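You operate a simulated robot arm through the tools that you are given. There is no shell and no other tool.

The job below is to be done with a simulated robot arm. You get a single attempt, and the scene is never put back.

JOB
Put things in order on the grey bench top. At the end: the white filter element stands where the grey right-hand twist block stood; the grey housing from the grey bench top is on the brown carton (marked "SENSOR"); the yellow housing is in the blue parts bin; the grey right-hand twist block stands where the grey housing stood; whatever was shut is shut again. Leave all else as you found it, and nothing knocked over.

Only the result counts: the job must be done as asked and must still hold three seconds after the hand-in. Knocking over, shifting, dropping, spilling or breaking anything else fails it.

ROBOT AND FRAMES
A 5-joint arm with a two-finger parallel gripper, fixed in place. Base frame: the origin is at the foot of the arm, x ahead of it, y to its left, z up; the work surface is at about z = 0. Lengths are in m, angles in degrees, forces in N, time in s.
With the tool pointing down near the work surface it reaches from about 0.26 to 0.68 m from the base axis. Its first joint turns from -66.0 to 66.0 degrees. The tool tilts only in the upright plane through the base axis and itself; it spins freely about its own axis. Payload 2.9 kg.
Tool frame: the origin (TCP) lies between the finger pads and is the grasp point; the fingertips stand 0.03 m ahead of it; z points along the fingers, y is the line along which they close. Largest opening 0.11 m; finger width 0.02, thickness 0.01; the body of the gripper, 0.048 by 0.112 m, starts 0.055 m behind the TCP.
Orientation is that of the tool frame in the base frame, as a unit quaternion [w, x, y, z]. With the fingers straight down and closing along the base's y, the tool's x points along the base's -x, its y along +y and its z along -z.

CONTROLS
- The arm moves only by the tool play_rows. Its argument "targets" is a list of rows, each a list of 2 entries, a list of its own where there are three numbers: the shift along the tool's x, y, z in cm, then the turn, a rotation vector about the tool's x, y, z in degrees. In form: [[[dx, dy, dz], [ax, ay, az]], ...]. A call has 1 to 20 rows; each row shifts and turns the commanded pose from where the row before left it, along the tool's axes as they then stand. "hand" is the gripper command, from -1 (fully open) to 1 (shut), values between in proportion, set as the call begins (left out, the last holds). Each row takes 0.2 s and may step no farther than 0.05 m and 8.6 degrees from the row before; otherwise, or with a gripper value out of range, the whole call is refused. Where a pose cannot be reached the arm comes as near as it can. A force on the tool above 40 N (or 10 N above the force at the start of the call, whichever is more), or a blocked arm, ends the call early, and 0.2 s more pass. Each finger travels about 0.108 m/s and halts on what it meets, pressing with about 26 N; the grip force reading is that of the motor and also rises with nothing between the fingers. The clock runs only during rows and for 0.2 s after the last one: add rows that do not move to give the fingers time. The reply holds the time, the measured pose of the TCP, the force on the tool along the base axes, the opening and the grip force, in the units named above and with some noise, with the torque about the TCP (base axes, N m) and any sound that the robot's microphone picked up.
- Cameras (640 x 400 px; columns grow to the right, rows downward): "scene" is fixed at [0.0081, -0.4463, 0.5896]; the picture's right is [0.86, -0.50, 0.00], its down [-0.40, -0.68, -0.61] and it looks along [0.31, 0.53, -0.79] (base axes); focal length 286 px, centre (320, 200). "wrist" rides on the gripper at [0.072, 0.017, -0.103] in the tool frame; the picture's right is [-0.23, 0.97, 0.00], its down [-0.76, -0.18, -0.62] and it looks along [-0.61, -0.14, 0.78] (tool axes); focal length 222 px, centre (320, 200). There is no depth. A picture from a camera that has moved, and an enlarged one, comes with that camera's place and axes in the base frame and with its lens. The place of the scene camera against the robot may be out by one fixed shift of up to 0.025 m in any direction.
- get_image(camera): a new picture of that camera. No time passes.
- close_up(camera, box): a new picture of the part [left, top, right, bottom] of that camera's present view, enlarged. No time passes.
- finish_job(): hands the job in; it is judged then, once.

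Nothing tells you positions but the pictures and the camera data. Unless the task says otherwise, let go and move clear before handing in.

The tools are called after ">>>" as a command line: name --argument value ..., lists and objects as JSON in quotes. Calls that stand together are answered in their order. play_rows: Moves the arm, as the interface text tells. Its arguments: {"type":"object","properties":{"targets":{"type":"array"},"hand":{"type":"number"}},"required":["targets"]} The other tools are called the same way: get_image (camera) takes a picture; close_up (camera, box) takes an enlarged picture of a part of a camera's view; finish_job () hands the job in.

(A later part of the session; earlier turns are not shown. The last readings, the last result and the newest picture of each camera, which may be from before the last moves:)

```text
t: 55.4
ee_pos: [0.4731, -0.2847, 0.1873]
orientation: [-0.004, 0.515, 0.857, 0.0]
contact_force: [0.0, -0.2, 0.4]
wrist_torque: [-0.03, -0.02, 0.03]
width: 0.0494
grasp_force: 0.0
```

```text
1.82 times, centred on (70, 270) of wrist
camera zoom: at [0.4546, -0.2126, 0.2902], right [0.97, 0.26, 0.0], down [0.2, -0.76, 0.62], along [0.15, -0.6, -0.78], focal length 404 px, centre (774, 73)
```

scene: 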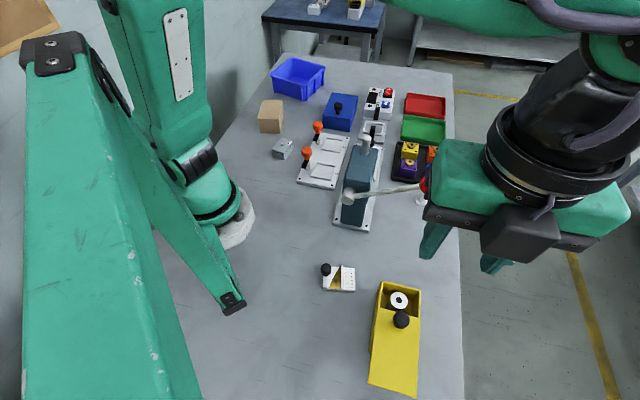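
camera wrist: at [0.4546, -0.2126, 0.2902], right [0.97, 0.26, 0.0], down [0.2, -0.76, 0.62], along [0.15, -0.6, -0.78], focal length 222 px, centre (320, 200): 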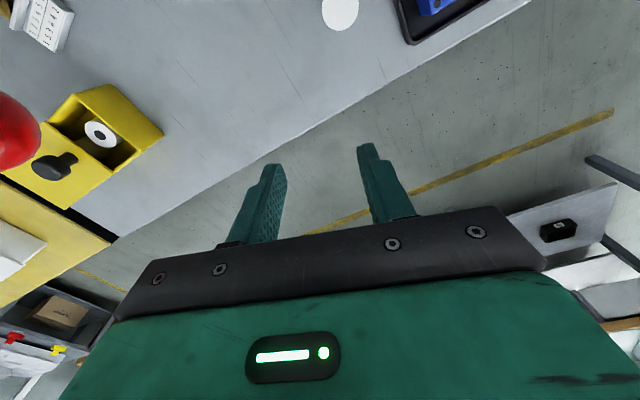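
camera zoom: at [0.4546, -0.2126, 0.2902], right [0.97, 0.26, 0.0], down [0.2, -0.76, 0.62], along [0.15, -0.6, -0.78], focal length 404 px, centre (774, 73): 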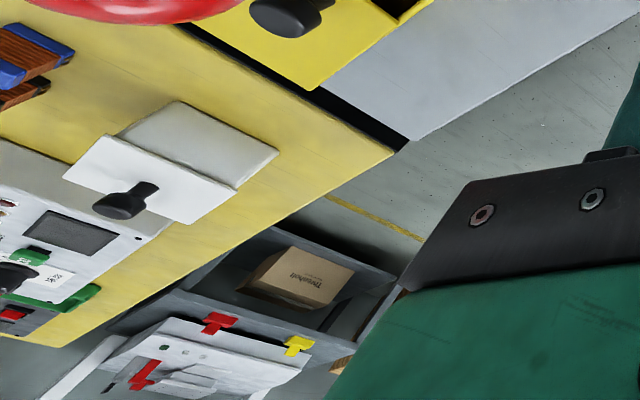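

>>> close_up --camera "wrist" --box '[65, 90, 130, 150]'

```text
6.67 times, centred on (98, 120) of wrist
camera zoom: at [0.4546, -0.2126, 0.2902], right [0.97, 0.26, 0.0], down [0.2, -0.76, 0.62], along [0.15, -0.6, -0.78], focal length 1481 px, centre (1803, 733)
```

zoom: 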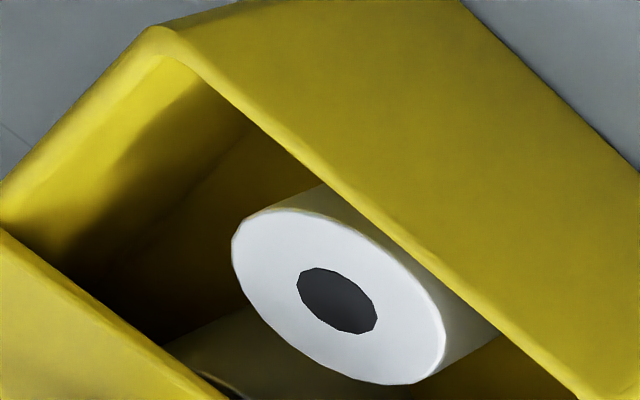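

There seems to be another shadowed object under the lid, behind the white ring. I'll go lower for a shallower look under it.

>>> play_rows --targets '[[[0, 0, 3], [0, 0, 8]], [[0, 0, 3], [0, 0, 4]]]'

>>> get_image --camera "wrist"

>>> close_up --camera "wrist" --box '[20, 100, 150, 220]'

```text
t: 56.0
ee_pos: [0.4739, -0.2816, 0.1274]
orientation: [-0.004, 0.603, 0.798, 0.0]
contact_force: [0.2, 0.0, 0.0]
wrist_torque: [0.02, -0.07, -0.01]
width: 0.0492
grasp_force: 0.0
```

```text
taken
camera wrist: at [0.4706, -0.2077, 0.2309], right [1.0, 0.05, -0.01], down [0.04, -0.78, 0.62], along [0.02, -0.62, -0.78], focal length 222 px, centre (320, 200)
```

wrist: 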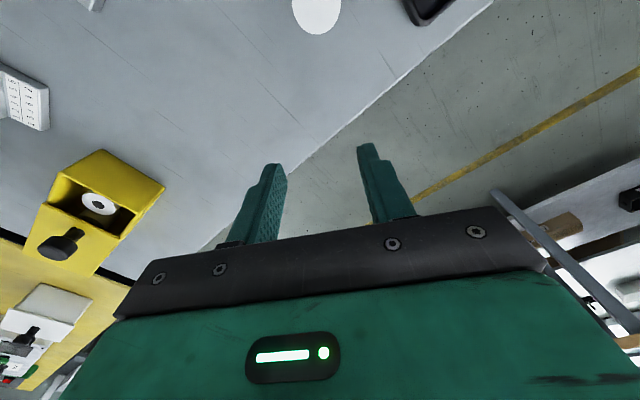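

```text
3.33 times, centred on (85, 160) of wrist
camera zoom: at [0.4706, -0.2077, 0.2309], right [1.0, 0.05, -0.01], down [0.04, -0.78, 0.62], along [0.02, -0.62, -0.78], focal length 740 px, centre (1103, 333)
```

zoom: 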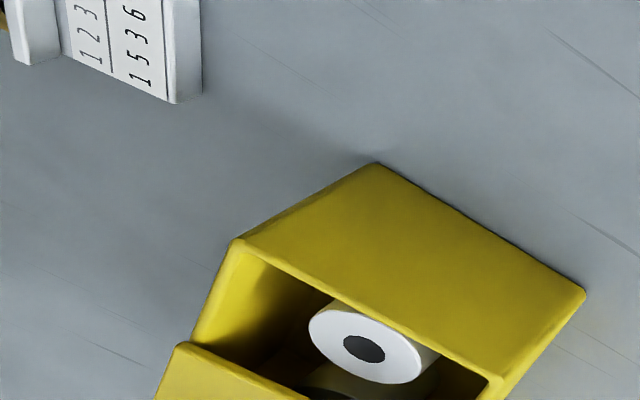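

>>> close_up --camera "wrist" --box '[60, 175, 140, 240]'

```text
6.15 times, centred on (100, 208) of wrist
camera zoom: at [0.4706, -0.2077, 0.2309], right [1.0, 0.05, -0.01], down [0.04, -0.78, 0.62], along [0.02, -0.62, -0.78], focal length 1367 px, centre (1674, 154)
```

zoom: 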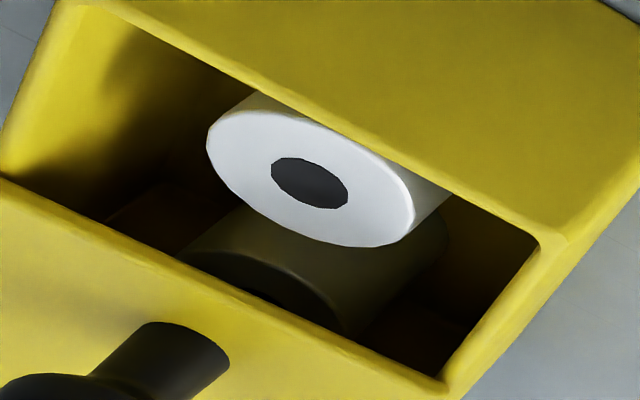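

There does look to be a second object under the lid. I can't carry the knob further by gripping because of the base joint limit, but I can push it with the outside of a finger. I'll turn the gripper to close along the box's length and move in.

>>> play_rows --targets '[[[0, 0, -4.5], [0, 0, -7.3]], [[0, 0, -4.5], [0, 0, -7.3]], [[0, 0, -4.5], [0, 0, -7.3]], [[0, 0, -4], [0, 0, -7.25]], [[1.715, -4.0, 0], [0, 0, 0]], [[1.715, -4.0, 0], [0, 0, 0]], [[1.715, -4.0, 0], [0, 0, 0]], [[1.715, -4.0, 0], [0, 0, 0]], [[1.715, -4.0, 0], [0, 0, 0]], [[1.715, -4.0, 0], [0, 0, 0]], [[0, 0, 0], [0, 0, 0]]]' --hand 0.4545

>>> get_image --camera "wrist"

>>> close_up --camera "wrist" --box '[200, 20, 440, 190]'

```text
t: 58.4
ee_pos: [0.2283, -0.3794, 0.3016]
orientation: [-0.003, 0.382, 0.924, 0.002]
contact_force: [0.4, -0.8, 0.0]
wrist_torque: [-0.01, 0.03, 0.01]
width: 0.0298
grasp_force: 0.0
```

```text
taken
camera wrist: at [0.1889, -0.317, 0.4047], right [0.85, 0.53, 0.0], down [0.42, -0.67, 0.62], along [0.33, -0.52, -0.79], focal length 222 px, centre (320, 200)
```

wrist: 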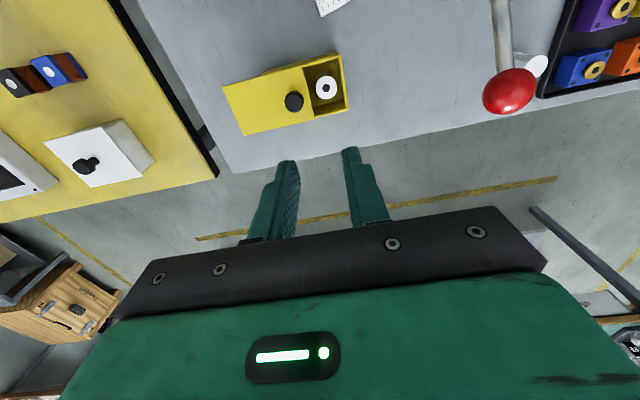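

```text
2.35 times, centred on (320, 105) of wrist
camera zoom: at [0.1889, -0.317, 0.4047], right [0.85, 0.53, 0.0], down [0.42, -0.67, 0.62], along [0.33, -0.52, -0.79], focal length 523 px, centre (320, 424)
```

zoom: 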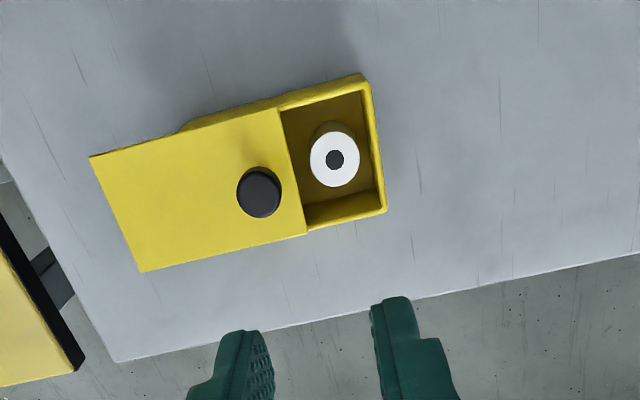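

>>> play_rows --targets '[[[-0.15, 0.45, 4.5], [0, 0, 0]], [[0, 0, 4.5], [0, 0, 0]], [[0, 0, 4.5], [0, 0, 0]], [[0, 0, 4.5], [0, 0, 0]], [[0, 0, 0], [0, 0, 0]]]'

>>> get_image --camera "wrist"

>>> close_up --camera "wrist" --box '[200, 70, 440, 230]'

```text
t: 59.6
ee_pos: [0.2318, -0.3777, 0.1222]
orientation: [-0.003, 0.382, 0.924, 0.002]
contact_force: [-0.5, 0.0, 0.7]
wrist_torque: [0.01, 0.02, 0.01]
width: 0.03
grasp_force: 0.2
```

```text
taken
camera wrist: at [0.194, -0.315, 0.2242], right [0.85, 0.53, 0.0], down [0.42, -0.67, 0.62], along [0.33, -0.52, -0.79], focal length 222 px, centre (320, 200)
```

wrist: 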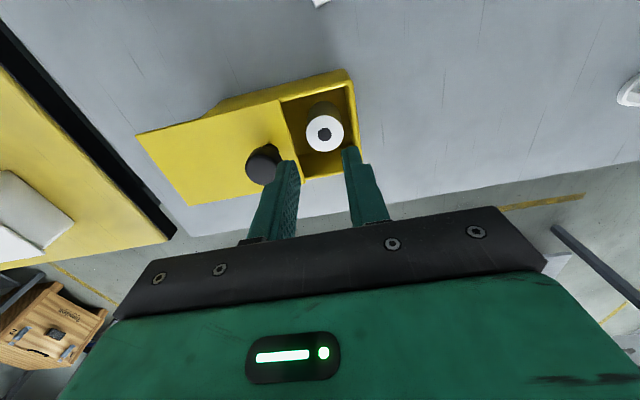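

```text
2.50 times, centred on (320, 150) of wrist
camera zoom: at [0.194, -0.315, 0.2242], right [0.85, 0.53, 0.0], down [0.42, -0.67, 0.62], along [0.33, -0.52, -0.79], focal length 555 px, centre (320, 325)
```

zoom: 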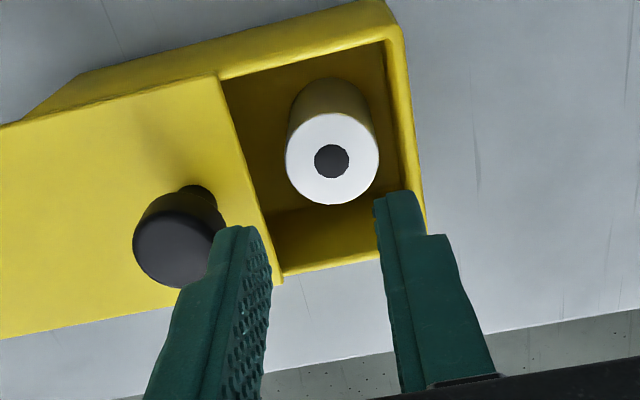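

>>> play_rows --targets '[[[0, 0, 2], [0, 0, 0]], [[0, 0, 1], [0, 0, 0]], [[0, 0, 0], [0, 0, 0]]]'

>>> close_up --camera "wrist" --box '[200, 70, 440, 230]'

```text
t: 60.4
ee_pos: [0.2323, -0.3765, 0.0917]
orientation: [-0.003, 0.382, 0.924, 0.001]
contact_force: [-0.7, -0.4, -0.7]
wrist_torque: [0.04, 0.01, -0.01]
width: 0.0301
grasp_force: 0.1
```

```text
2.50 times, centred on (320, 150) of wrist
camera zoom: at [0.1937, -0.3145, 0.1945], right [0.85, 0.53, 0.0], down [0.42, -0.67, 0.62], along [0.33, -0.52, -0.79], focal length 555 px, centre (320, 325)
```

zoom: 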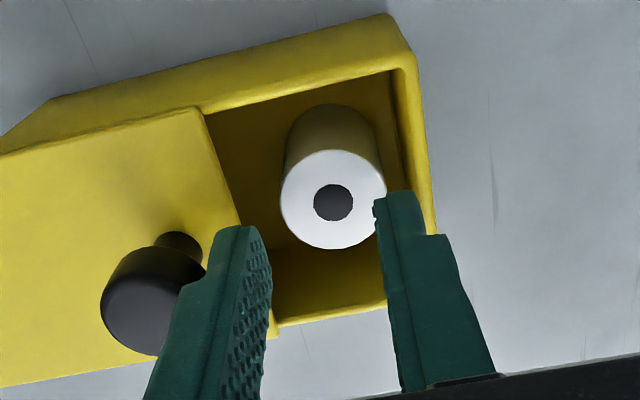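

>>> play_rows --targets '[[[0, -0.6, 0], [0, 0, 0]], [[0, -0.6, 0], [0, 0, 0]], [[0, -0.6, 0], [0, 0, 0]], [[0, -0.6, 0], [0, 0, 0]]]'

>>> close_up --camera "wrist" --box '[200, 70, 440, 230]'

```text
t: 61.4
ee_pos: [0.2175, -0.3944, 0.0912]
orientation: [-0.003, 0.382, 0.924, 0.002]
contact_force: [0.3, 0.8, 1.1]
wrist_torque: [-0.01, -0.03, -0.01]
width: 0.0298
grasp_force: 0.1
```

```text
2.50 times, centred on (320, 150) of wrist
camera zoom: at [0.1778, -0.3324, 0.1948], right [0.85, 0.53, 0.0], down [0.42, -0.67, 0.62], along [0.33, -0.52, -0.79], focal length 555 px, centre (320, 325)
```

zoom: 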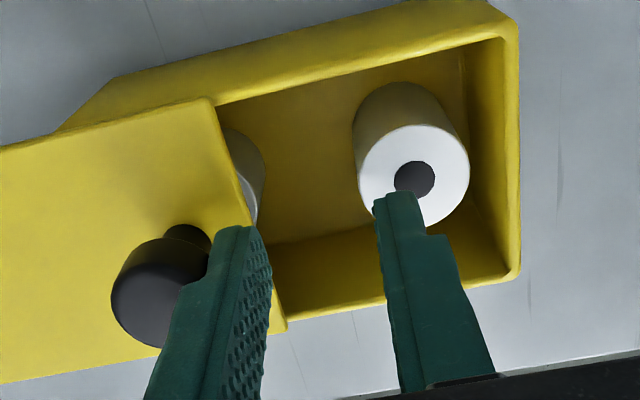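

A second cylindrical object is showing. I'll keep pushing.

>>> play_rows --targets '[[[0, -0.6, 0], [0, 0, 0]], [[0, -0.6, 0], [0, 0, 0]], [[0, -0.5, 0], [0, 0, 0]]]'

>>> close_up --camera "wrist" --box '[200, 70, 440, 230]'

>>> get_image --camera "scene"

```text
t: 62.2
ee_pos: [0.2038, -0.4061, 0.0913]
orientation: [-0.003, 0.382, 0.924, 0.003]
contact_force: [-0.6, 1.4, -0.3]
wrist_torque: [-0.01, 0.01, 0.02]
width: 0.0298
grasp_force: 0.1
```

```text
2.50 times, centred on (320, 150) of wrist
camera zoom: at [0.1658, -0.3435, 0.1945], right [0.85, 0.53, 0.0], down [0.42, -0.67, 0.62], along [0.33, -0.52, -0.79], focal length 555 px, centre (320, 325)
```

zoom: 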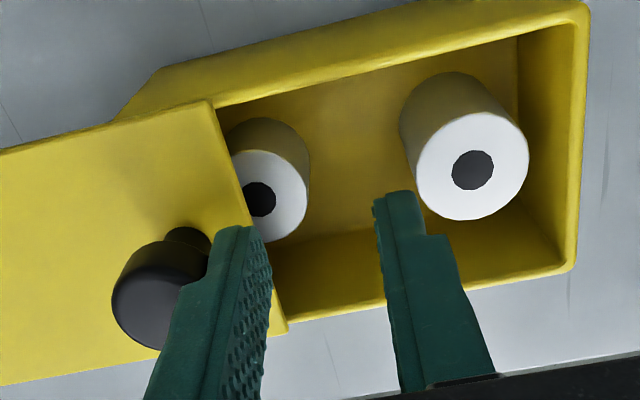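

```text
taken
```

scene: 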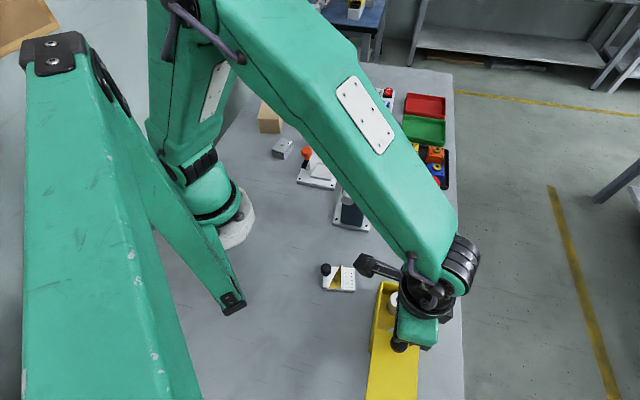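

Both objects in the yellow box are identical white rings. I'll rise and look obliquely under the remaining part of the lid for anything else.

>>> play_rows --targets '[[[0, 0.5, 0], [0, 0, 0]], [[0, 0, -4], [0, 0, 0]], [[0, 0, -4.5], [0, 0, 0]], [[0, 0, -4.5], [0, 0, 0]], [[0, 0, -4.5], [0, 0, 0]], [[0, 0, -4.5], [0, 0, 0]]]'

>>> get_image --camera "wrist"

>>> close_up --camera "wrist" --box '[240, 20, 440, 160]'

>>> close_up --camera "scene" --box '[350, 260, 450, 400]'

```text
t: 63.6
ee_pos: [0.2098, -0.4049, 0.3124]
orientation: [-0.003, 0.382, 0.924, 0.002]
contact_force: [0.4, 0.1, -0.3]
wrist_torque: [0.0, 0.02, -0.02]
width: 0.0301
grasp_force: 0.0
```

```text
taken
camera wrist: at [0.171, -0.3424, 0.415], right [0.85, 0.53, 0.0], down [0.42, -0.67, 0.62], along [0.33, -0.52, -0.79], focal length 222 px, centre (320, 200)
```

wrist: 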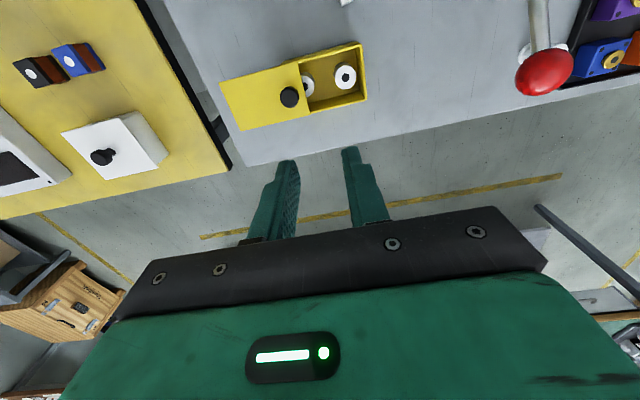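

```text
2.86 times, centred on (340, 90) of wrist
camera zoom: at [0.171, -0.3424, 0.415], right [0.85, 0.53, 0.0], down [0.42, -0.67, 0.62], along [0.33, -0.52, -0.79], focal length 635 px, centre (263, 514)
```

zoom: 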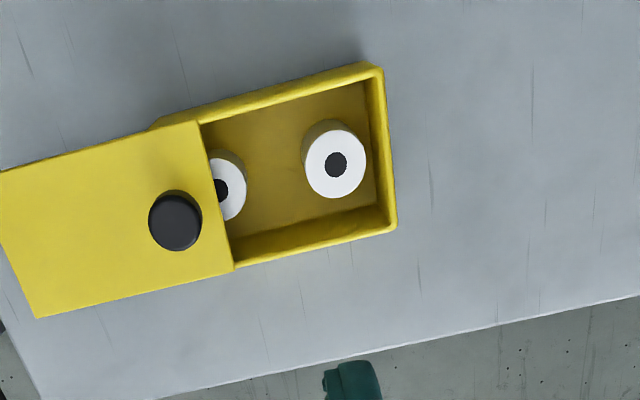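

```text
2.86 times, centred on (400, 330) of scene
camera zoom: at [0.0081, -0.4463, 0.5896], right [0.86, -0.5, 0.0], down [-0.4, -0.68, -0.61], along [0.31, 0.53, -0.79], focal length 818 px, centre (91, -171)
```

zoom: 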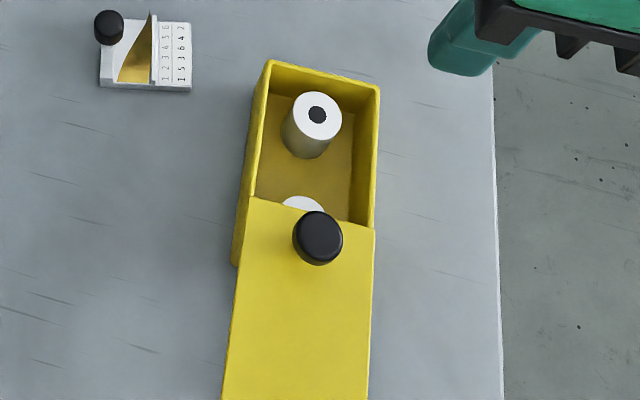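

>>> play_rows --targets '[[[0, 0, 0], [0, 0, 8.2]], [[0, 0, 0], [0, 0, 8.2]], [[0, 0, 0], [0, 0, 8.2]], [[0, 0, 0], [0, 0, 8.2]], [[0, 0, 0], [0, 0, 8.2]], [[0, 0, 0], [0, 0, 8.2]], [[0, 0, 0], [0, 0, 8.2]], [[0, 0, 0], [0, 0, 8.2]], [[0, 0, 0], [0, 0, 8.2]], [[0, 0, 0], [0, 0, 8.2]], [[0, 0, 0], [0, 0, 8.0]], [[1.98, -3.14, 0], [0, 0, 0]], [[1.98, -3.14, 0], [0, 0, 0]], [[1.98, -3.14, 0], [0, 0, 0]], [[1.98, -3.14, 0], [0, 0, 0]], [[0, 0, 4], [0, 0, 0]], [[0, 0, 4], [0, 0, 0]], [[0, 0, 4], [0, 0, 0]]]'

>>> get_image --camera "wrist"

>>> close_up --camera "wrist" --box '[220, 40, 420, 190]'

```text
t: 67.4
ee_pos: [0.1768, -0.2574, 0.1922]
orientation: [-0.003, 0.923, 0.384, -0.001]
contact_force: [0.6, 0.1, -0.2]
wrist_torque: [0.0, 0.01, 0.0]
width: 0.0301
grasp_force: 0.1
```

```text
taken
camera wrist: at [0.2405, -0.2184, 0.2947], right [0.53, -0.85, -0.01], down [-0.66, -0.42, 0.62], along [-0.53, -0.33, -0.78], focal length 222 px, centre (320, 200)
```

wrist: 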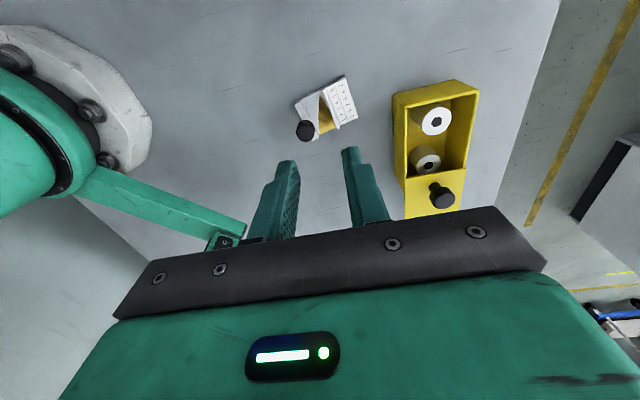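

```text
2.67 times, centred on (320, 115) of wrist
camera zoom: at [0.2405, -0.2184, 0.2947], right [0.53, -0.85, -0.01], down [-0.66, -0.42, 0.62], along [-0.53, -0.33, -0.78], focal length 592 px, centre (320, 427)
```

zoom: 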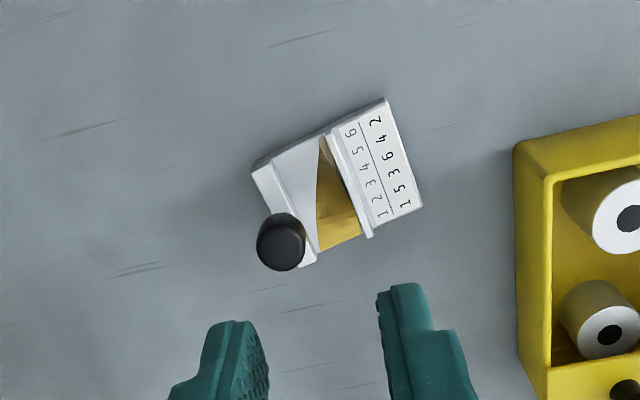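

>>> close_up --camera "wrist" --box '[285, 65, 375, 150]'

>>> close_up --camera "wrist" --box '[385, 75, 485, 195]'

```text
4.71 times, centred on (330, 108) of wrist
camera zoom: at [0.2405, -0.2184, 0.2947], right [0.53, -0.85, -0.01], down [-0.66, -0.42, 0.62], along [-0.53, -0.33, -0.78], focal length 1045 px, centre (273, 635)
```

zoom: 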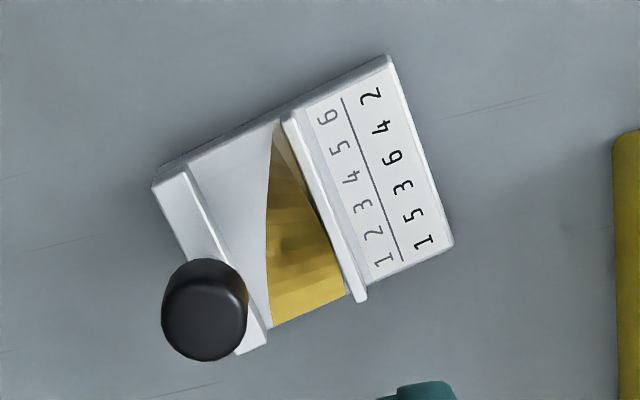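

```text
3.33 times, centred on (435, 135) of wrist
camera zoom: at [0.2405, -0.2184, 0.2947], right [0.53, -0.85, -0.01], down [-0.66, -0.42, 0.62], along [-0.53, -0.33, -0.78], focal length 740 px, centre (-63, 417)
```

zoom: 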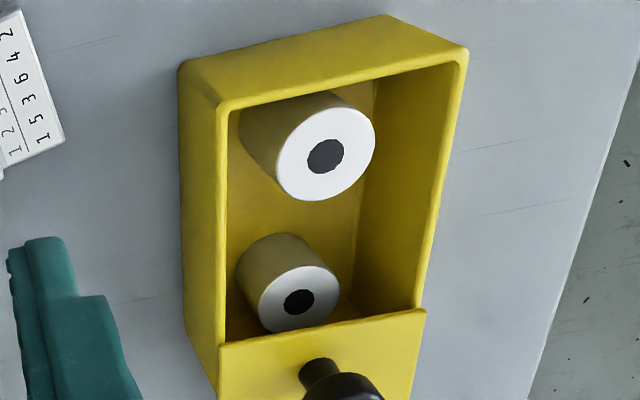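

The yellow box holds only two white rings. The light grey block with the gold ribbon has a right-handed twist, so I take it to be the "right-hand twist block", B-31 the grey housing, and the pleated pillar the filter. First I'll shut the yellow lid by straddling its knob lengthwise.

>>> play_rows --targets '[[[0, 0, -3], [0, 0, -8.2]], [[0, 0, -3], [0, 0, -8.2]], [[0, 0, 0], [0, 0, -8.2]], [[0, 0, 0], [0, 0, -8.2]], [[0, 0, 0], [0, 0, -8.2]], [[0, 0, 0], [0, 0, -8.2]], [[0, 0, 0], [0, 0, -8.2]], [[0, 0, 0], [0, 0, -8.2]], [[0, 0, 0], [0, 0, -8.2]], [[0, 0, 0], [0, 0, -8.2]], [[0, 0, 0], [0, 0, -8.0]], [[-3.11, -2.19, 0], [0, 0, 0]], [[-3.11, -2.19, 0], [0, 0, 0]], [[-3.11, -2.19, 0], [0, 0, 0]], [[-3.11, -2.19, 0], [0, 0, 0]], [[0, 0, 4], [0, 0, 0]], [[0, 0, 4], [0, 0, 0]], [[0, 0, 0], [0, 0, 0]]]' --hand -1

>>> get_image --camera "wrist"

>>> close_up --camera "wrist" --box '[180, 50, 440, 230]'

```text
t: 71.2
ee_pos: [0.2029, -0.4068, 0.1698]
orientation: [-0.003, 0.382, 0.924, 0.002]
contact_force: [0.2, 0.0, -0.5]
wrist_torque: [-0.02, 0.04, 0.01]
width: 0.1101
grasp_force: 0.0
```

```text
taken
camera wrist: at [0.1633, -0.3448, 0.2728], right [0.85, 0.53, 0.0], down [0.42, -0.67, 0.62], along [0.33, -0.52, -0.79], focal length 222 px, centre (320, 200)
```

wrist: 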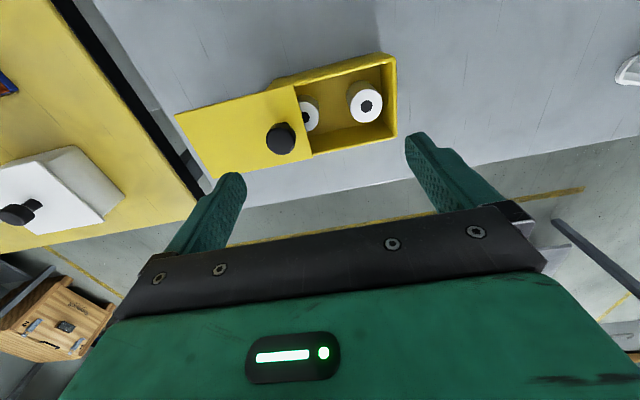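

```text
2.22 times, centred on (310, 140) of wrist
camera zoom: at [0.1633, -0.3448, 0.2728], right [0.85, 0.53, 0.0], down [0.42, -0.67, 0.62], along [0.33, -0.52, -0.79], focal length 494 px, centre (342, 333)
```

zoom: 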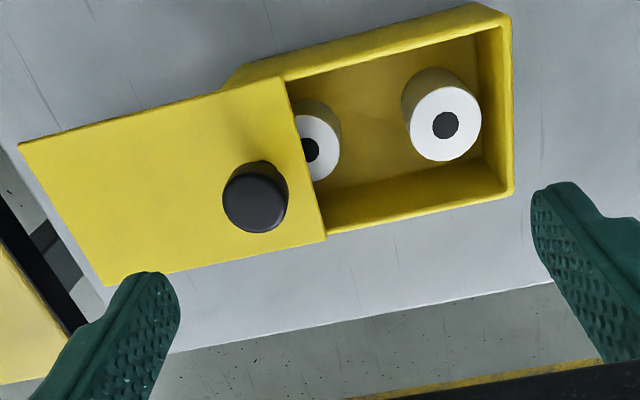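

>>> play_rows --targets '[[[0, 0, 4], [0, 0, 0]], [[0, 0, 2.5], [0, 0, 0]], [[0, 0, 1.1], [0, 0, 0]], [[0, 0, 0], [0, 0, 0]]]'

>>> close_up --camera "wrist" --box '[140, 70, 460, 250]'

```text
t: 72.2
ee_pos: [0.2026, -0.4069, 0.0968]
orientation: [-0.003, 0.381, 0.924, 0.002]
contact_force: [-0.1, -1.1, -0.5]
wrist_torque: [0.02, 0.0, -0.01]
width: 0.11
grasp_force: 0.1
```

```text
2.00 times, centred on (300, 160) of wrist
camera zoom: at [0.163, -0.344, 0.1994], right [0.85, 0.53, 0.0], down [0.42, -0.67, 0.62], along [0.33, -0.52, -0.79], focal length 444 px, centre (360, 280)
```

zoom: 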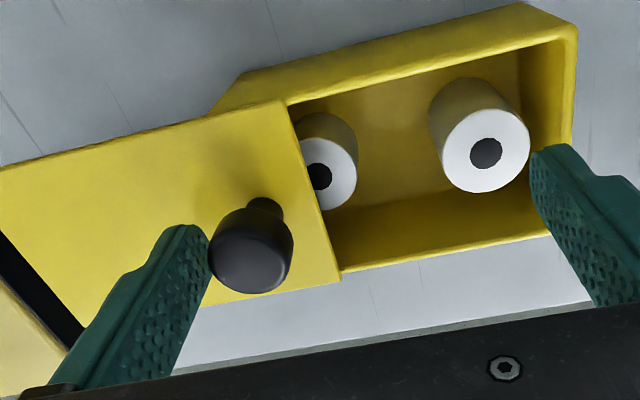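

>>> play_rows --targets '[[[0, 0, 0], [0, 0, 0]]]' --hand -0.4

>>> play_rows --targets '[[[0, 0, 0], [0, 0, 0]]]' --hand 0.1

>>> play_rows --targets '[[[0, 0, 0], [0, 0, 0]], [[0, 0, 0], [0, 0, 0]], [[0, 0, 0], [0, 0, 0]]]' --hand 1

>>> close_up --camera "wrist" --box '[140, 70, 460, 250]'

```text
t: 72.6
ee_pos: [0.2025, -0.4048, 0.0952]
orientation: [-0.003, 0.382, 0.924, 0.002]
contact_force: [-0.7, 0.1, -0.3]
wrist_torque: [-0.01, -0.03, 0.01]
width: 0.0772
grasp_force: 0.0
```

```text
t: 73.0
ee_pos: [0.2028, -0.4062, 0.0958]
orientation: [-0.003, 0.381, 0.925, 0.002]
contact_force: [0.1, -0.1, -0.1]
wrist_torque: [-0.01, -0.03, 0.01]
width: 0.0494
grasp_force: 0.1
```

```text
t: 73.8
ee_pos: [0.202, -0.4056, 0.0973]
orientation: [-0.002, 0.382, 0.924, 0.002]
contact_force: [0.4, 0.3, -0.3]
wrist_torque: [-0.04, 0.03, 0.0]
width: 0.025
grasp_force: 44.8
```

```text
2.00 times, centred on (300, 160) of wrist
camera zoom: at [0.163, -0.344, 0.1995], right [0.85, 0.53, 0.0], down [0.42, -0.67, 0.62], along [0.33, -0.52, -0.79], focal length 444 px, centre (360, 280)
```

zoom: 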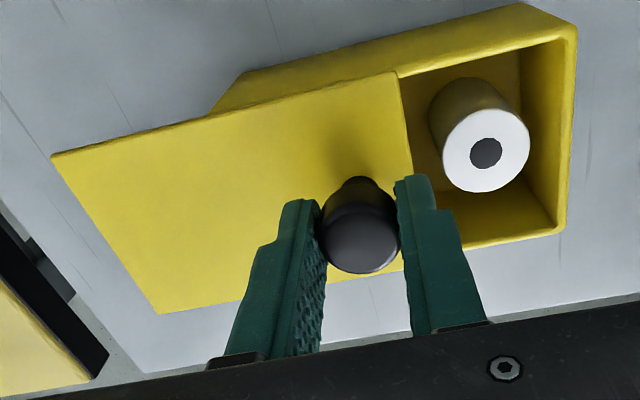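

The grip pulled the lid along, and the knob is held centrally. I'll slide it shut.

>>> play_rows --targets '[[[0, 0.7, 0], [0, 0, 0]], [[0, 0.7, 0], [0, 0, 0]], [[0, 0.7, 0], [0, 0, 0]]]'

>>> play_rows --targets '[[[0, 0.7, 0], [0, 0, 0]], [[0, 0.7, 0], [0, 0, 0]], [[0, 0.7, 0], [0, 0, 0]]]'

```text
t: 74.6
ee_pos: [0.215, -0.3915, 0.0959]
orientation: [-0.003, 0.383, 0.924, 0.001]
contact_force: [-2.9, 4.3, 8.6]
wrist_torque: [-0.4, -0.24, 0.01]
width: 0.0253
grasp_force: 45.4
```

```text
t: 75.4
ee_pos: [0.2318, -0.3759, 0.0967]
orientation: [-0.004, 0.383, 0.924, 0.003]
contact_force: [-7.4, 6.4, 18.0]
wrist_torque: [0.52, 0.57, -0.04]
width: 0.025
grasp_force: 44.7
```

>>> play_rows --targets '[[[0.04, 0.5, -0.07], [0, 0, 0]], [[0, 0.3, 0], [0, 0, 0]], [[0, 0.15, 0], [0, 0, 0]]]'

>>> close_up --camera "wrist" --box '[220, 50, 460, 220]'

```text
t: 76.2
ee_pos: [0.2377, -0.372, 0.0957]
orientation: [-0.003, 0.382, 0.924, 0.002]
contact_force: [2.5, -2.6, -4.3]
wrist_torque: [-0.1, -0.08, -0.01]
width: 0.0249
grasp_force: 45.2
```

```text
2.35 times, centred on (340, 135) of wrist
camera zoom: at [0.1988, -0.308, 0.1993], right [0.85, 0.53, 0.0], down [0.42, -0.67, 0.62], along [0.33, -0.53, -0.79], focal length 523 px, centre (273, 353)
```

zoom: 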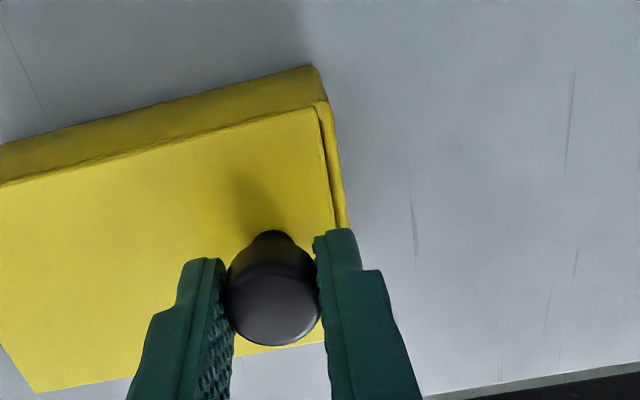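

Almost shut; I'll nudge in small steps to the stop.

>>> play_rows --targets '[[[0, 0.12, 0], [0, 0, 0]], [[0, 0.1, 0], [0, 0, 0]], [[0, 0.1, 0], [0, 0, 0]]]'

>>> close_up --camera "wrist" --box '[220, 50, 460, 220]'

```text
t: 77.0
ee_pos: [0.2393, -0.3664, 0.0956]
orientation: [-0.002, 0.381, 0.924, 0.002]
contact_force: [12.4, -11.5, -15.8]
wrist_torque: [0.33, 0.35, -0.03]
width: 0.0249
grasp_force: 45.0
```

```text
2.35 times, centred on (340, 135) of wrist
camera zoom: at [0.2015, -0.3052, 0.1994], right [0.85, 0.53, 0.0], down [0.42, -0.67, 0.62], along [0.33, -0.52, -0.79], focal length 523 px, centre (273, 353)
```

zoom: 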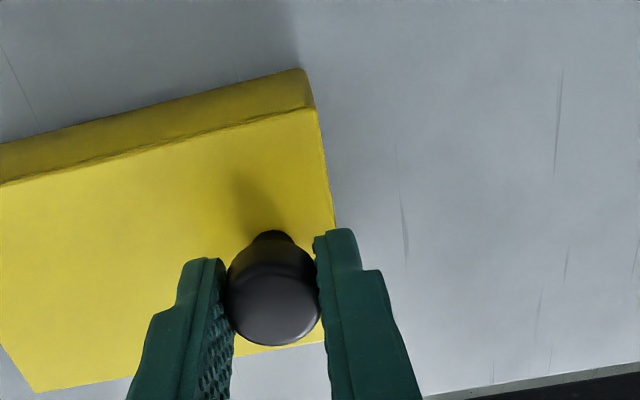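

>>> play_rows --targets '[[[-0.05, 0.1, 0.05], [0, 0, 0]], [[0, 0.05, 0], [0, 0, 0]]]'

>>> close_up --camera "wrist" --box '[220, 50, 460, 220]'

```text
t: 77.6
ee_pos: [0.2421, -0.3684, 0.0961]
orientation: [-0.004, 0.383, 0.924, 0.003]
contact_force: [-5.9, -11.7, -12.0]
wrist_torque: [-0.65, -0.33, 0.02]
width: 0.0248
grasp_force: 44.9
```

```text
2.35 times, centred on (340, 135) of wrist
camera zoom: at [0.2023, -0.3049, 0.1996], right [0.85, 0.53, 0.0], down [0.42, -0.67, 0.62], along [0.33, -0.52, -0.79], focal length 523 px, centre (273, 353)
```

zoom: 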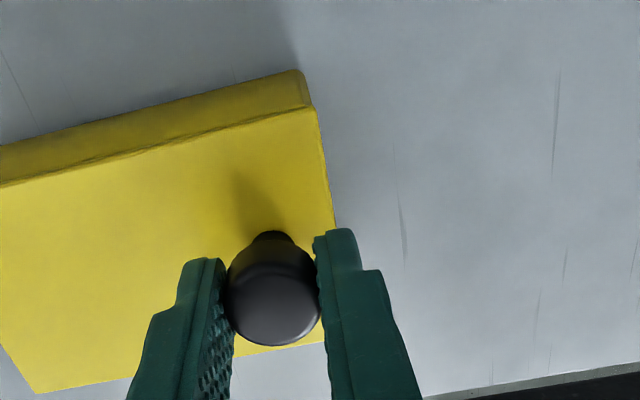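

The lid is against its stop, so it's shut. I'll release and go up.

>>> play_rows --targets '[[[0, -0.1, 0], [0, 0, 0]], [[0, 0, 0], [0, 0, 0]]]' --hand 0.1

>>> play_rows --targets '[[[0, 0, -4], [0, 0, 0]], [[0, 0, -4.5], [0, 0, 0]], [[0, 0, -4.5], [0, 0, 0]], [[0, 0, -4.5], [0, 0, 0]]]'

>>> get_image --camera "wrist"

>>> close_up --camera "scene" --box '[300, 250, 440, 380]'

```text
t: 78.2
ee_pos: [0.2395, -0.3678, 0.097]
orientation: [-0.003, 0.382, 0.924, 0.003]
contact_force: [-0.2, 0.1, 0.4]
wrist_torque: [-0.02, 0.01, 0.01]
width: 0.0493
grasp_force: 0.1
```

```text
t: 79.2
ee_pos: [0.2395, -0.3665, 0.2721]
orientation: [-0.004, 0.382, 0.924, 0.002]
contact_force: [-0.5, 0.7, -1.0]
wrist_torque: [0.01, 0.01, 0.01]
width: 0.0493
grasp_force: 0.0
```

```text
taken
camera wrist: at [0.2009, -0.3057, 0.3743], right [0.85, 0.53, 0.0], down [0.42, -0.67, 0.62], along [0.33, -0.52, -0.79], focal length 222 px, centre (320, 200)
```

wrist: 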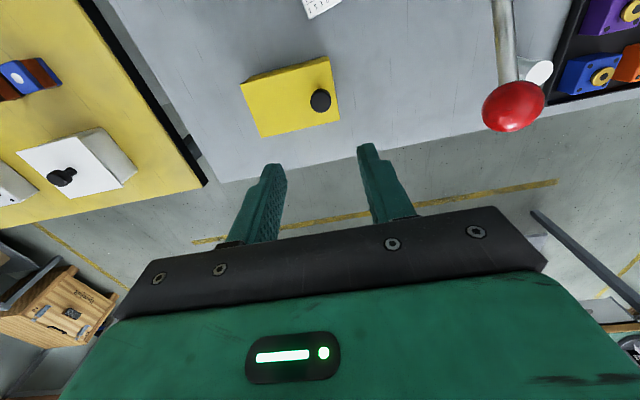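

```text
3.08 times, centred on (370, 315) of scene
camera zoom: at [0.0081, -0.4463, 0.5896], right [0.86, -0.5, 0.0], down [-0.4, -0.68, -0.61], along [0.31, 0.53, -0.79], focal length 881 px, centre (166, -154)
```

zoom: 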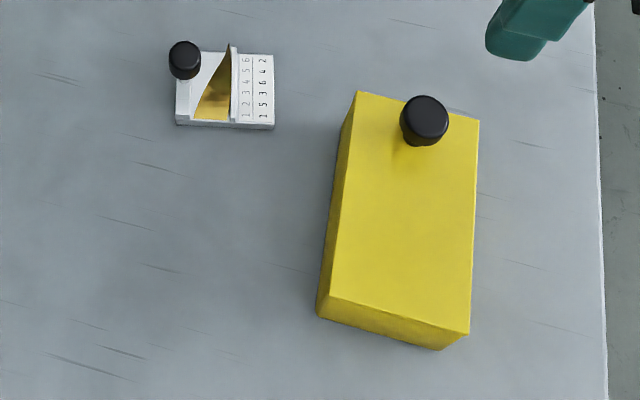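

The yellow box is shut as before. Next I'll fly over to the B-31 housing and the carton to measure them.

>>> play_rows --targets '[[[0, 0, -4], [0, 0, -7.5]], [[0, 0, -4], [0, 0, -7.5]], [[0, 0, 0], [0, 0, -7.5]], [[0, 0, 0], [0, 0, -7.5]], [[0, 0, 0], [0, 0, -7.5]], [[0, 0, 0], [0, 0, -7.5]], [[-0.8, 4.8, 0], [0, 0, 0]], [[-0.8, 4.8, 0], [0, 0, 0]], [[-0.8, 4.8, 0], [0, 0, 0]], [[-0.8, 4.8, 0], [0, 0, 0]], [[-0.8, 4.8, 0], [0, 0, 0]], [[-0.8, 4.8, 0], [0, 0, 0]], [[-0.8, 4.8, 0], [0, 0, 0]], [[-0.8, 4.8, 0], [0, 0, 0]], [[-0.8, 4.8, 0], [0, 0, 0]], [[-0.8, 4.8, 0], [0, 0, 0]]]'

>>> get_image --camera "wrist"

>>> close_up --camera "wrist" --box '[200, 0, 440, 150]'

```text
t: 82.6
ee_pos: [0.3216, 0.1112, 0.352]
orientation: [0.0, 0.0, 1.0, -0.001]
contact_force: [0.6, 0.0, 0.6]
wrist_torque: [0.01, -0.04, -0.01]
width: 0.0495
grasp_force: 0.0
```

```text
taken
camera wrist: at [0.2487, 0.1286, 0.4544], right [0.23, 0.97, 0.0], down [0.76, -0.18, 0.62], along [0.61, -0.14, -0.78], focal length 222 px, centre (320, 200)
```

wrist: 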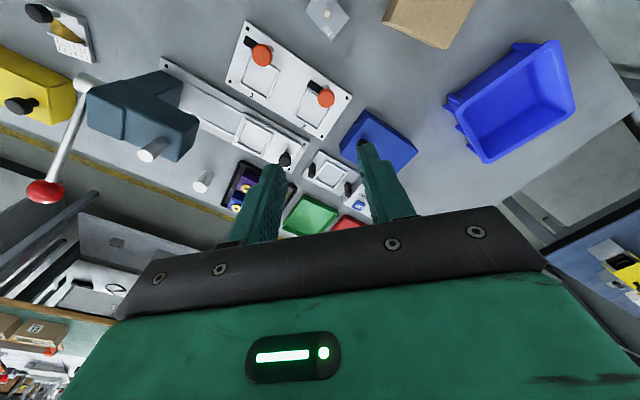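

```text
2.67 times, centred on (320, 75) of wrist
camera zoom: at [0.2487, 0.1286, 0.4544], right [0.23, 0.97, 0.0], down [0.76, -0.18, 0.62], along [0.61, -0.14, -0.78], focal length 592 px, centre (320, 533)
```

zoom: 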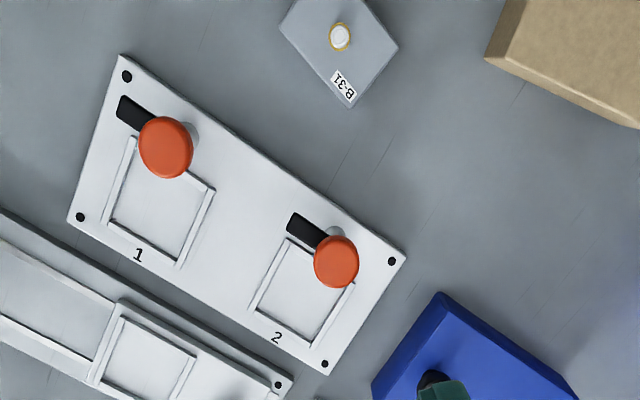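

>>> play_rows --targets '[[[0, 0, 0], [0, 0, -7.6]], [[0, 0, 0], [0, 0, -7.6]], [[0, 0, 0], [0, 0, -7.6]], [[0, 0, 0], [0, 0, -7.7]], [[2.65, 3.26, 0], [0, 0, 0]], [[2.65, 3.26, 0], [0, 0, 0]], [[0, 0, 4.5], [0, 0, 0]], [[0, 0, 4.5], [0, 0, 0]], [[0, 0, 4], [0, 0, 0]]]'

>>> get_image --camera "wrist"

>>> close_up --camera "wrist" --box '[240, 40, 400, 180]'

>>> get_image --camera "scene"

```text
t: 84.6
ee_pos: [0.2413, 0.142, 0.2262]
orientation: [0.0, -0.262, 0.965, 0.0]
contact_force: [-0.2, -0.6, 0.0]
wrist_torque: [0.01, 0.0, -0.01]
width: 0.0494
grasp_force: 0.0
```

```text
taken
camera wrist: at [0.1702, 0.1193, 0.3273], right [-0.3, 0.95, 0.0], down [0.75, 0.23, 0.62], along [0.6, 0.19, -0.78], focal length 222 px, centre (320, 200)
```

wrist: 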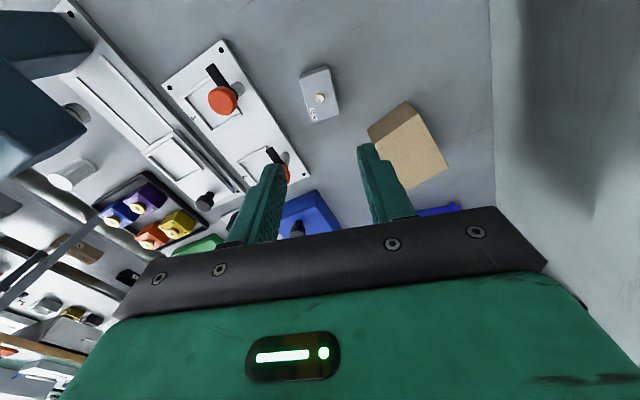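

```text
2.86 times, centred on (320, 110) of wrist
camera zoom: at [0.1702, 0.1193, 0.3273], right [-0.3, 0.95, 0.0], down [0.75, 0.23, 0.62], along [0.6, 0.19, -0.78], focal length 635 px, centre (320, 457)
```

zoom: 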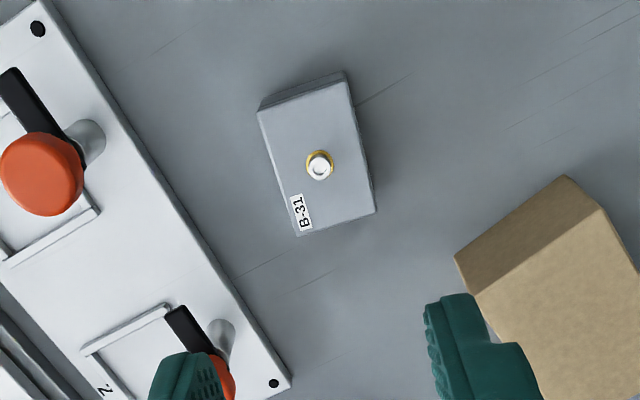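

```text
taken
```

scene: 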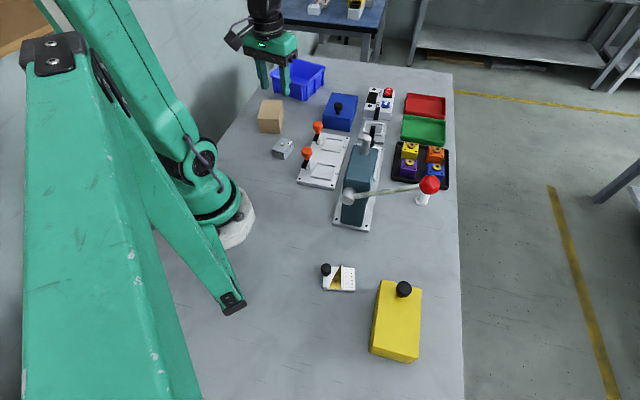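

B-31 is centred at about (0.241, 0.141), 0.054 by 0.037 m and 0.031 m tall. Before picking it up I'll measure the carton.

>>> play_rows --targets '[[[-2.58, 2.49, -1.9], [0, 0, 0]], [[-2.58, 2.49, -1.9], [0, 0, 0]], [[-2.58, 2.49, -1.9], [0, 0, 0]], [[-2.58, 2.49, -1.9], [0, 0, 0]]]'

>>> get_image --camera "wrist"

>>> close_up --camera "wrist" --box '[220, 0, 460, 180]'

```text
t: 85.6
ee_pos: [0.281, 0.2789, 0.3016]
orientation: [0.001, -0.263, 0.965, 0.001]
contact_force: [0.2, -0.5, 0.2]
wrist_torque: [0.0, 0.03, -0.01]
width: 0.0496
grasp_force: 0.0
```

```text
taken
camera wrist: at [0.2095, 0.2571, 0.4033], right [-0.3, 0.95, 0.0], down [0.75, 0.23, 0.62], along [0.6, 0.19, -0.78], focal length 222 px, centre (320, 200)
```

wrist: 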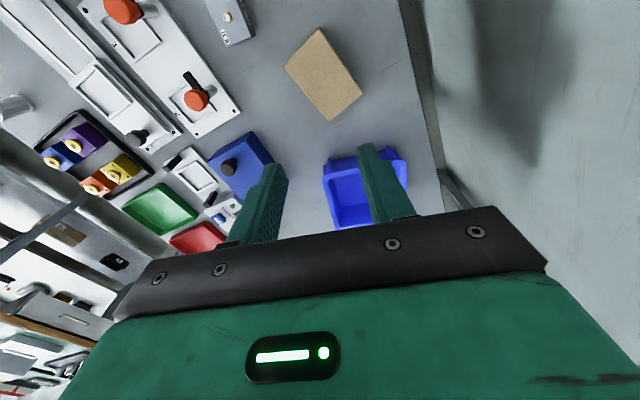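

```text
2.22 times, centred on (340, 90) of wrist
camera zoom: at [0.2095, 0.2571, 0.4033], right [-0.3, 0.95, 0.0], down [0.75, 0.23, 0.62], along [0.6, 0.19, -0.78], focal length 494 px, centre (276, 444)
```

zoom: 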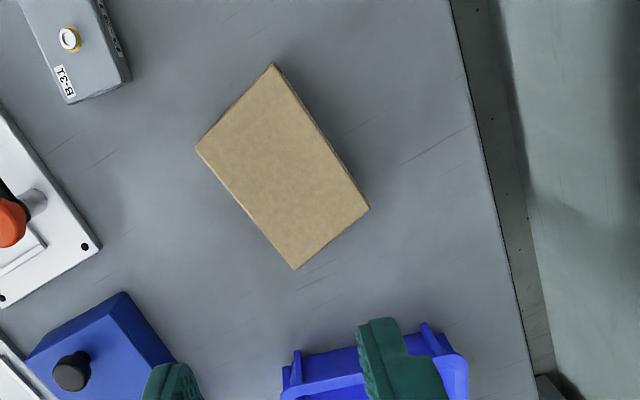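

The carton top is centred near (0.270, 0.282) at z≈0.054, about 0.063 by 0.098 m with its long axis at about 57°. Now I'll go back and pick up the B-31 housing.

>>> play_rows --targets '[[[0, 0, 0], [0, 0, -3]], [[3.65, -3.1, 0], [0, 0, 0]], [[3.65, -3.1, 0], [0, 0, 0]], [[3.65, -3.1, 0], [0, 0, 0]], [[0, 0, 4.5], [0, 0, 0]], [[0, 0, 4.5], [0, 0, 0]], [[0, 0, 4.5], [0, 0, 0]], [[0, 0, 4.5], [0, 0, 0]], [[0, 0, 0], [0, 0, 0]]]' --hand -0.18

>>> get_image --camera "wrist"

>>> close_up --camera "wrist" --box '[220, 70, 440, 230]'

```text
t: 87.6
ee_pos: [0.2401, 0.1409, 0.1192]
orientation: [0.001, -0.289, 0.957, 0.001]
contact_force: [0.2, -0.1, -0.2]
wrist_torque: [-0.01, 0.01, 0.0]
width: 0.0649
grasp_force: 0.0
```

```text
taken
camera wrist: at [0.1705, 0.1149, 0.2213], right [-0.35, 0.94, 0.0], down [0.73, 0.27, 0.62], along [0.58, 0.22, -0.78], focal length 222 px, centre (320, 200)
```

wrist: 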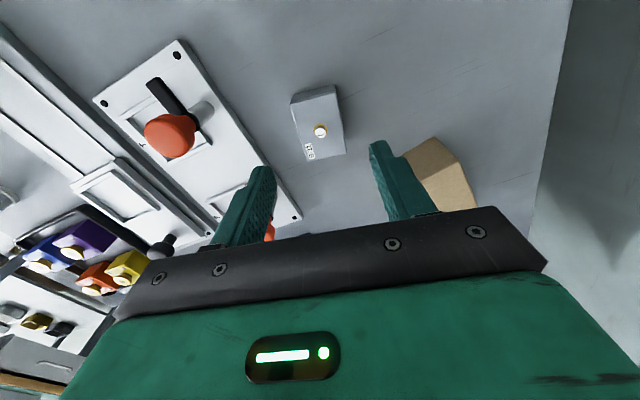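

```text
2.50 times, centred on (330, 150) of wrist
camera zoom: at [0.1705, 0.1149, 0.2213], right [-0.35, 0.94, 0.0], down [0.73, 0.27, 0.62], along [0.58, 0.22, -0.78], focal length 555 px, centre (295, 325)
```

zoom: 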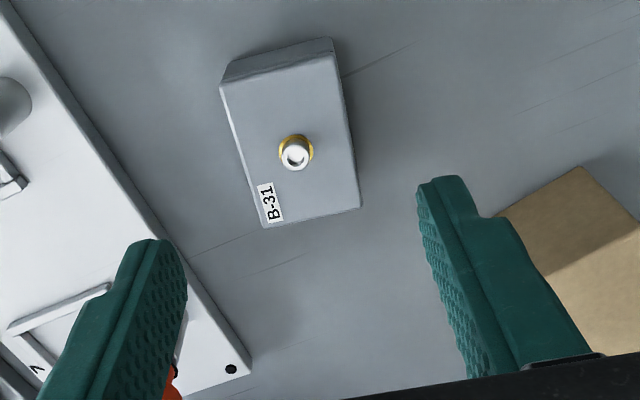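

>>> play_rows --targets '[[[0, 0, 4], [0, 0, 0]], [[0, 0, 3], [0, 0, 0]], [[0, 0, 1.3], [0, 0, 0]], [[0, 0, 0], [0, 0, 0]]]'

>>> play_rows --targets '[[[0, 0, 0], [0, 0, 0]], [[0, 0, 0], [0, 0, 0]], [[0, 0, 0], [0, 0, 0]]]' --hand 1

>>> get_image --camera "wrist"

```text
t: 88.6
ee_pos: [0.2407, 0.1437, 0.0366]
orientation: [0.0, -0.289, 0.957, 0.001]
contact_force: [-0.3, -0.9, 0.4]
wrist_torque: [0.01, 0.03, 0.0]
width: 0.0649
grasp_force: 0.1
```

```text
t: 89.4
ee_pos: [0.241, 0.1435, 0.0383]
orientation: [0.001, -0.289, 0.957, 0.0]
contact_force: [0.8, -0.4, 0.2]
wrist_torque: [-0.02, 0.0, 0.0]
width: 0.0387
grasp_force: 26.0
```

```text
taken
camera wrist: at [0.1711, 0.1167, 0.1401], right [-0.35, 0.94, 0.0], down [0.73, 0.27, 0.62], along [0.58, 0.22, -0.78], focal length 222 px, centre (320, 200)
```

wrist: 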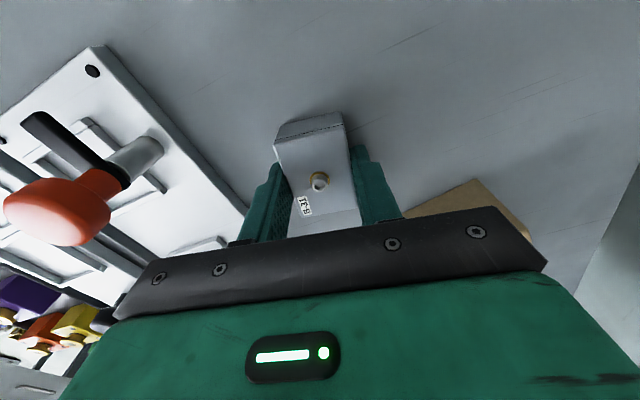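

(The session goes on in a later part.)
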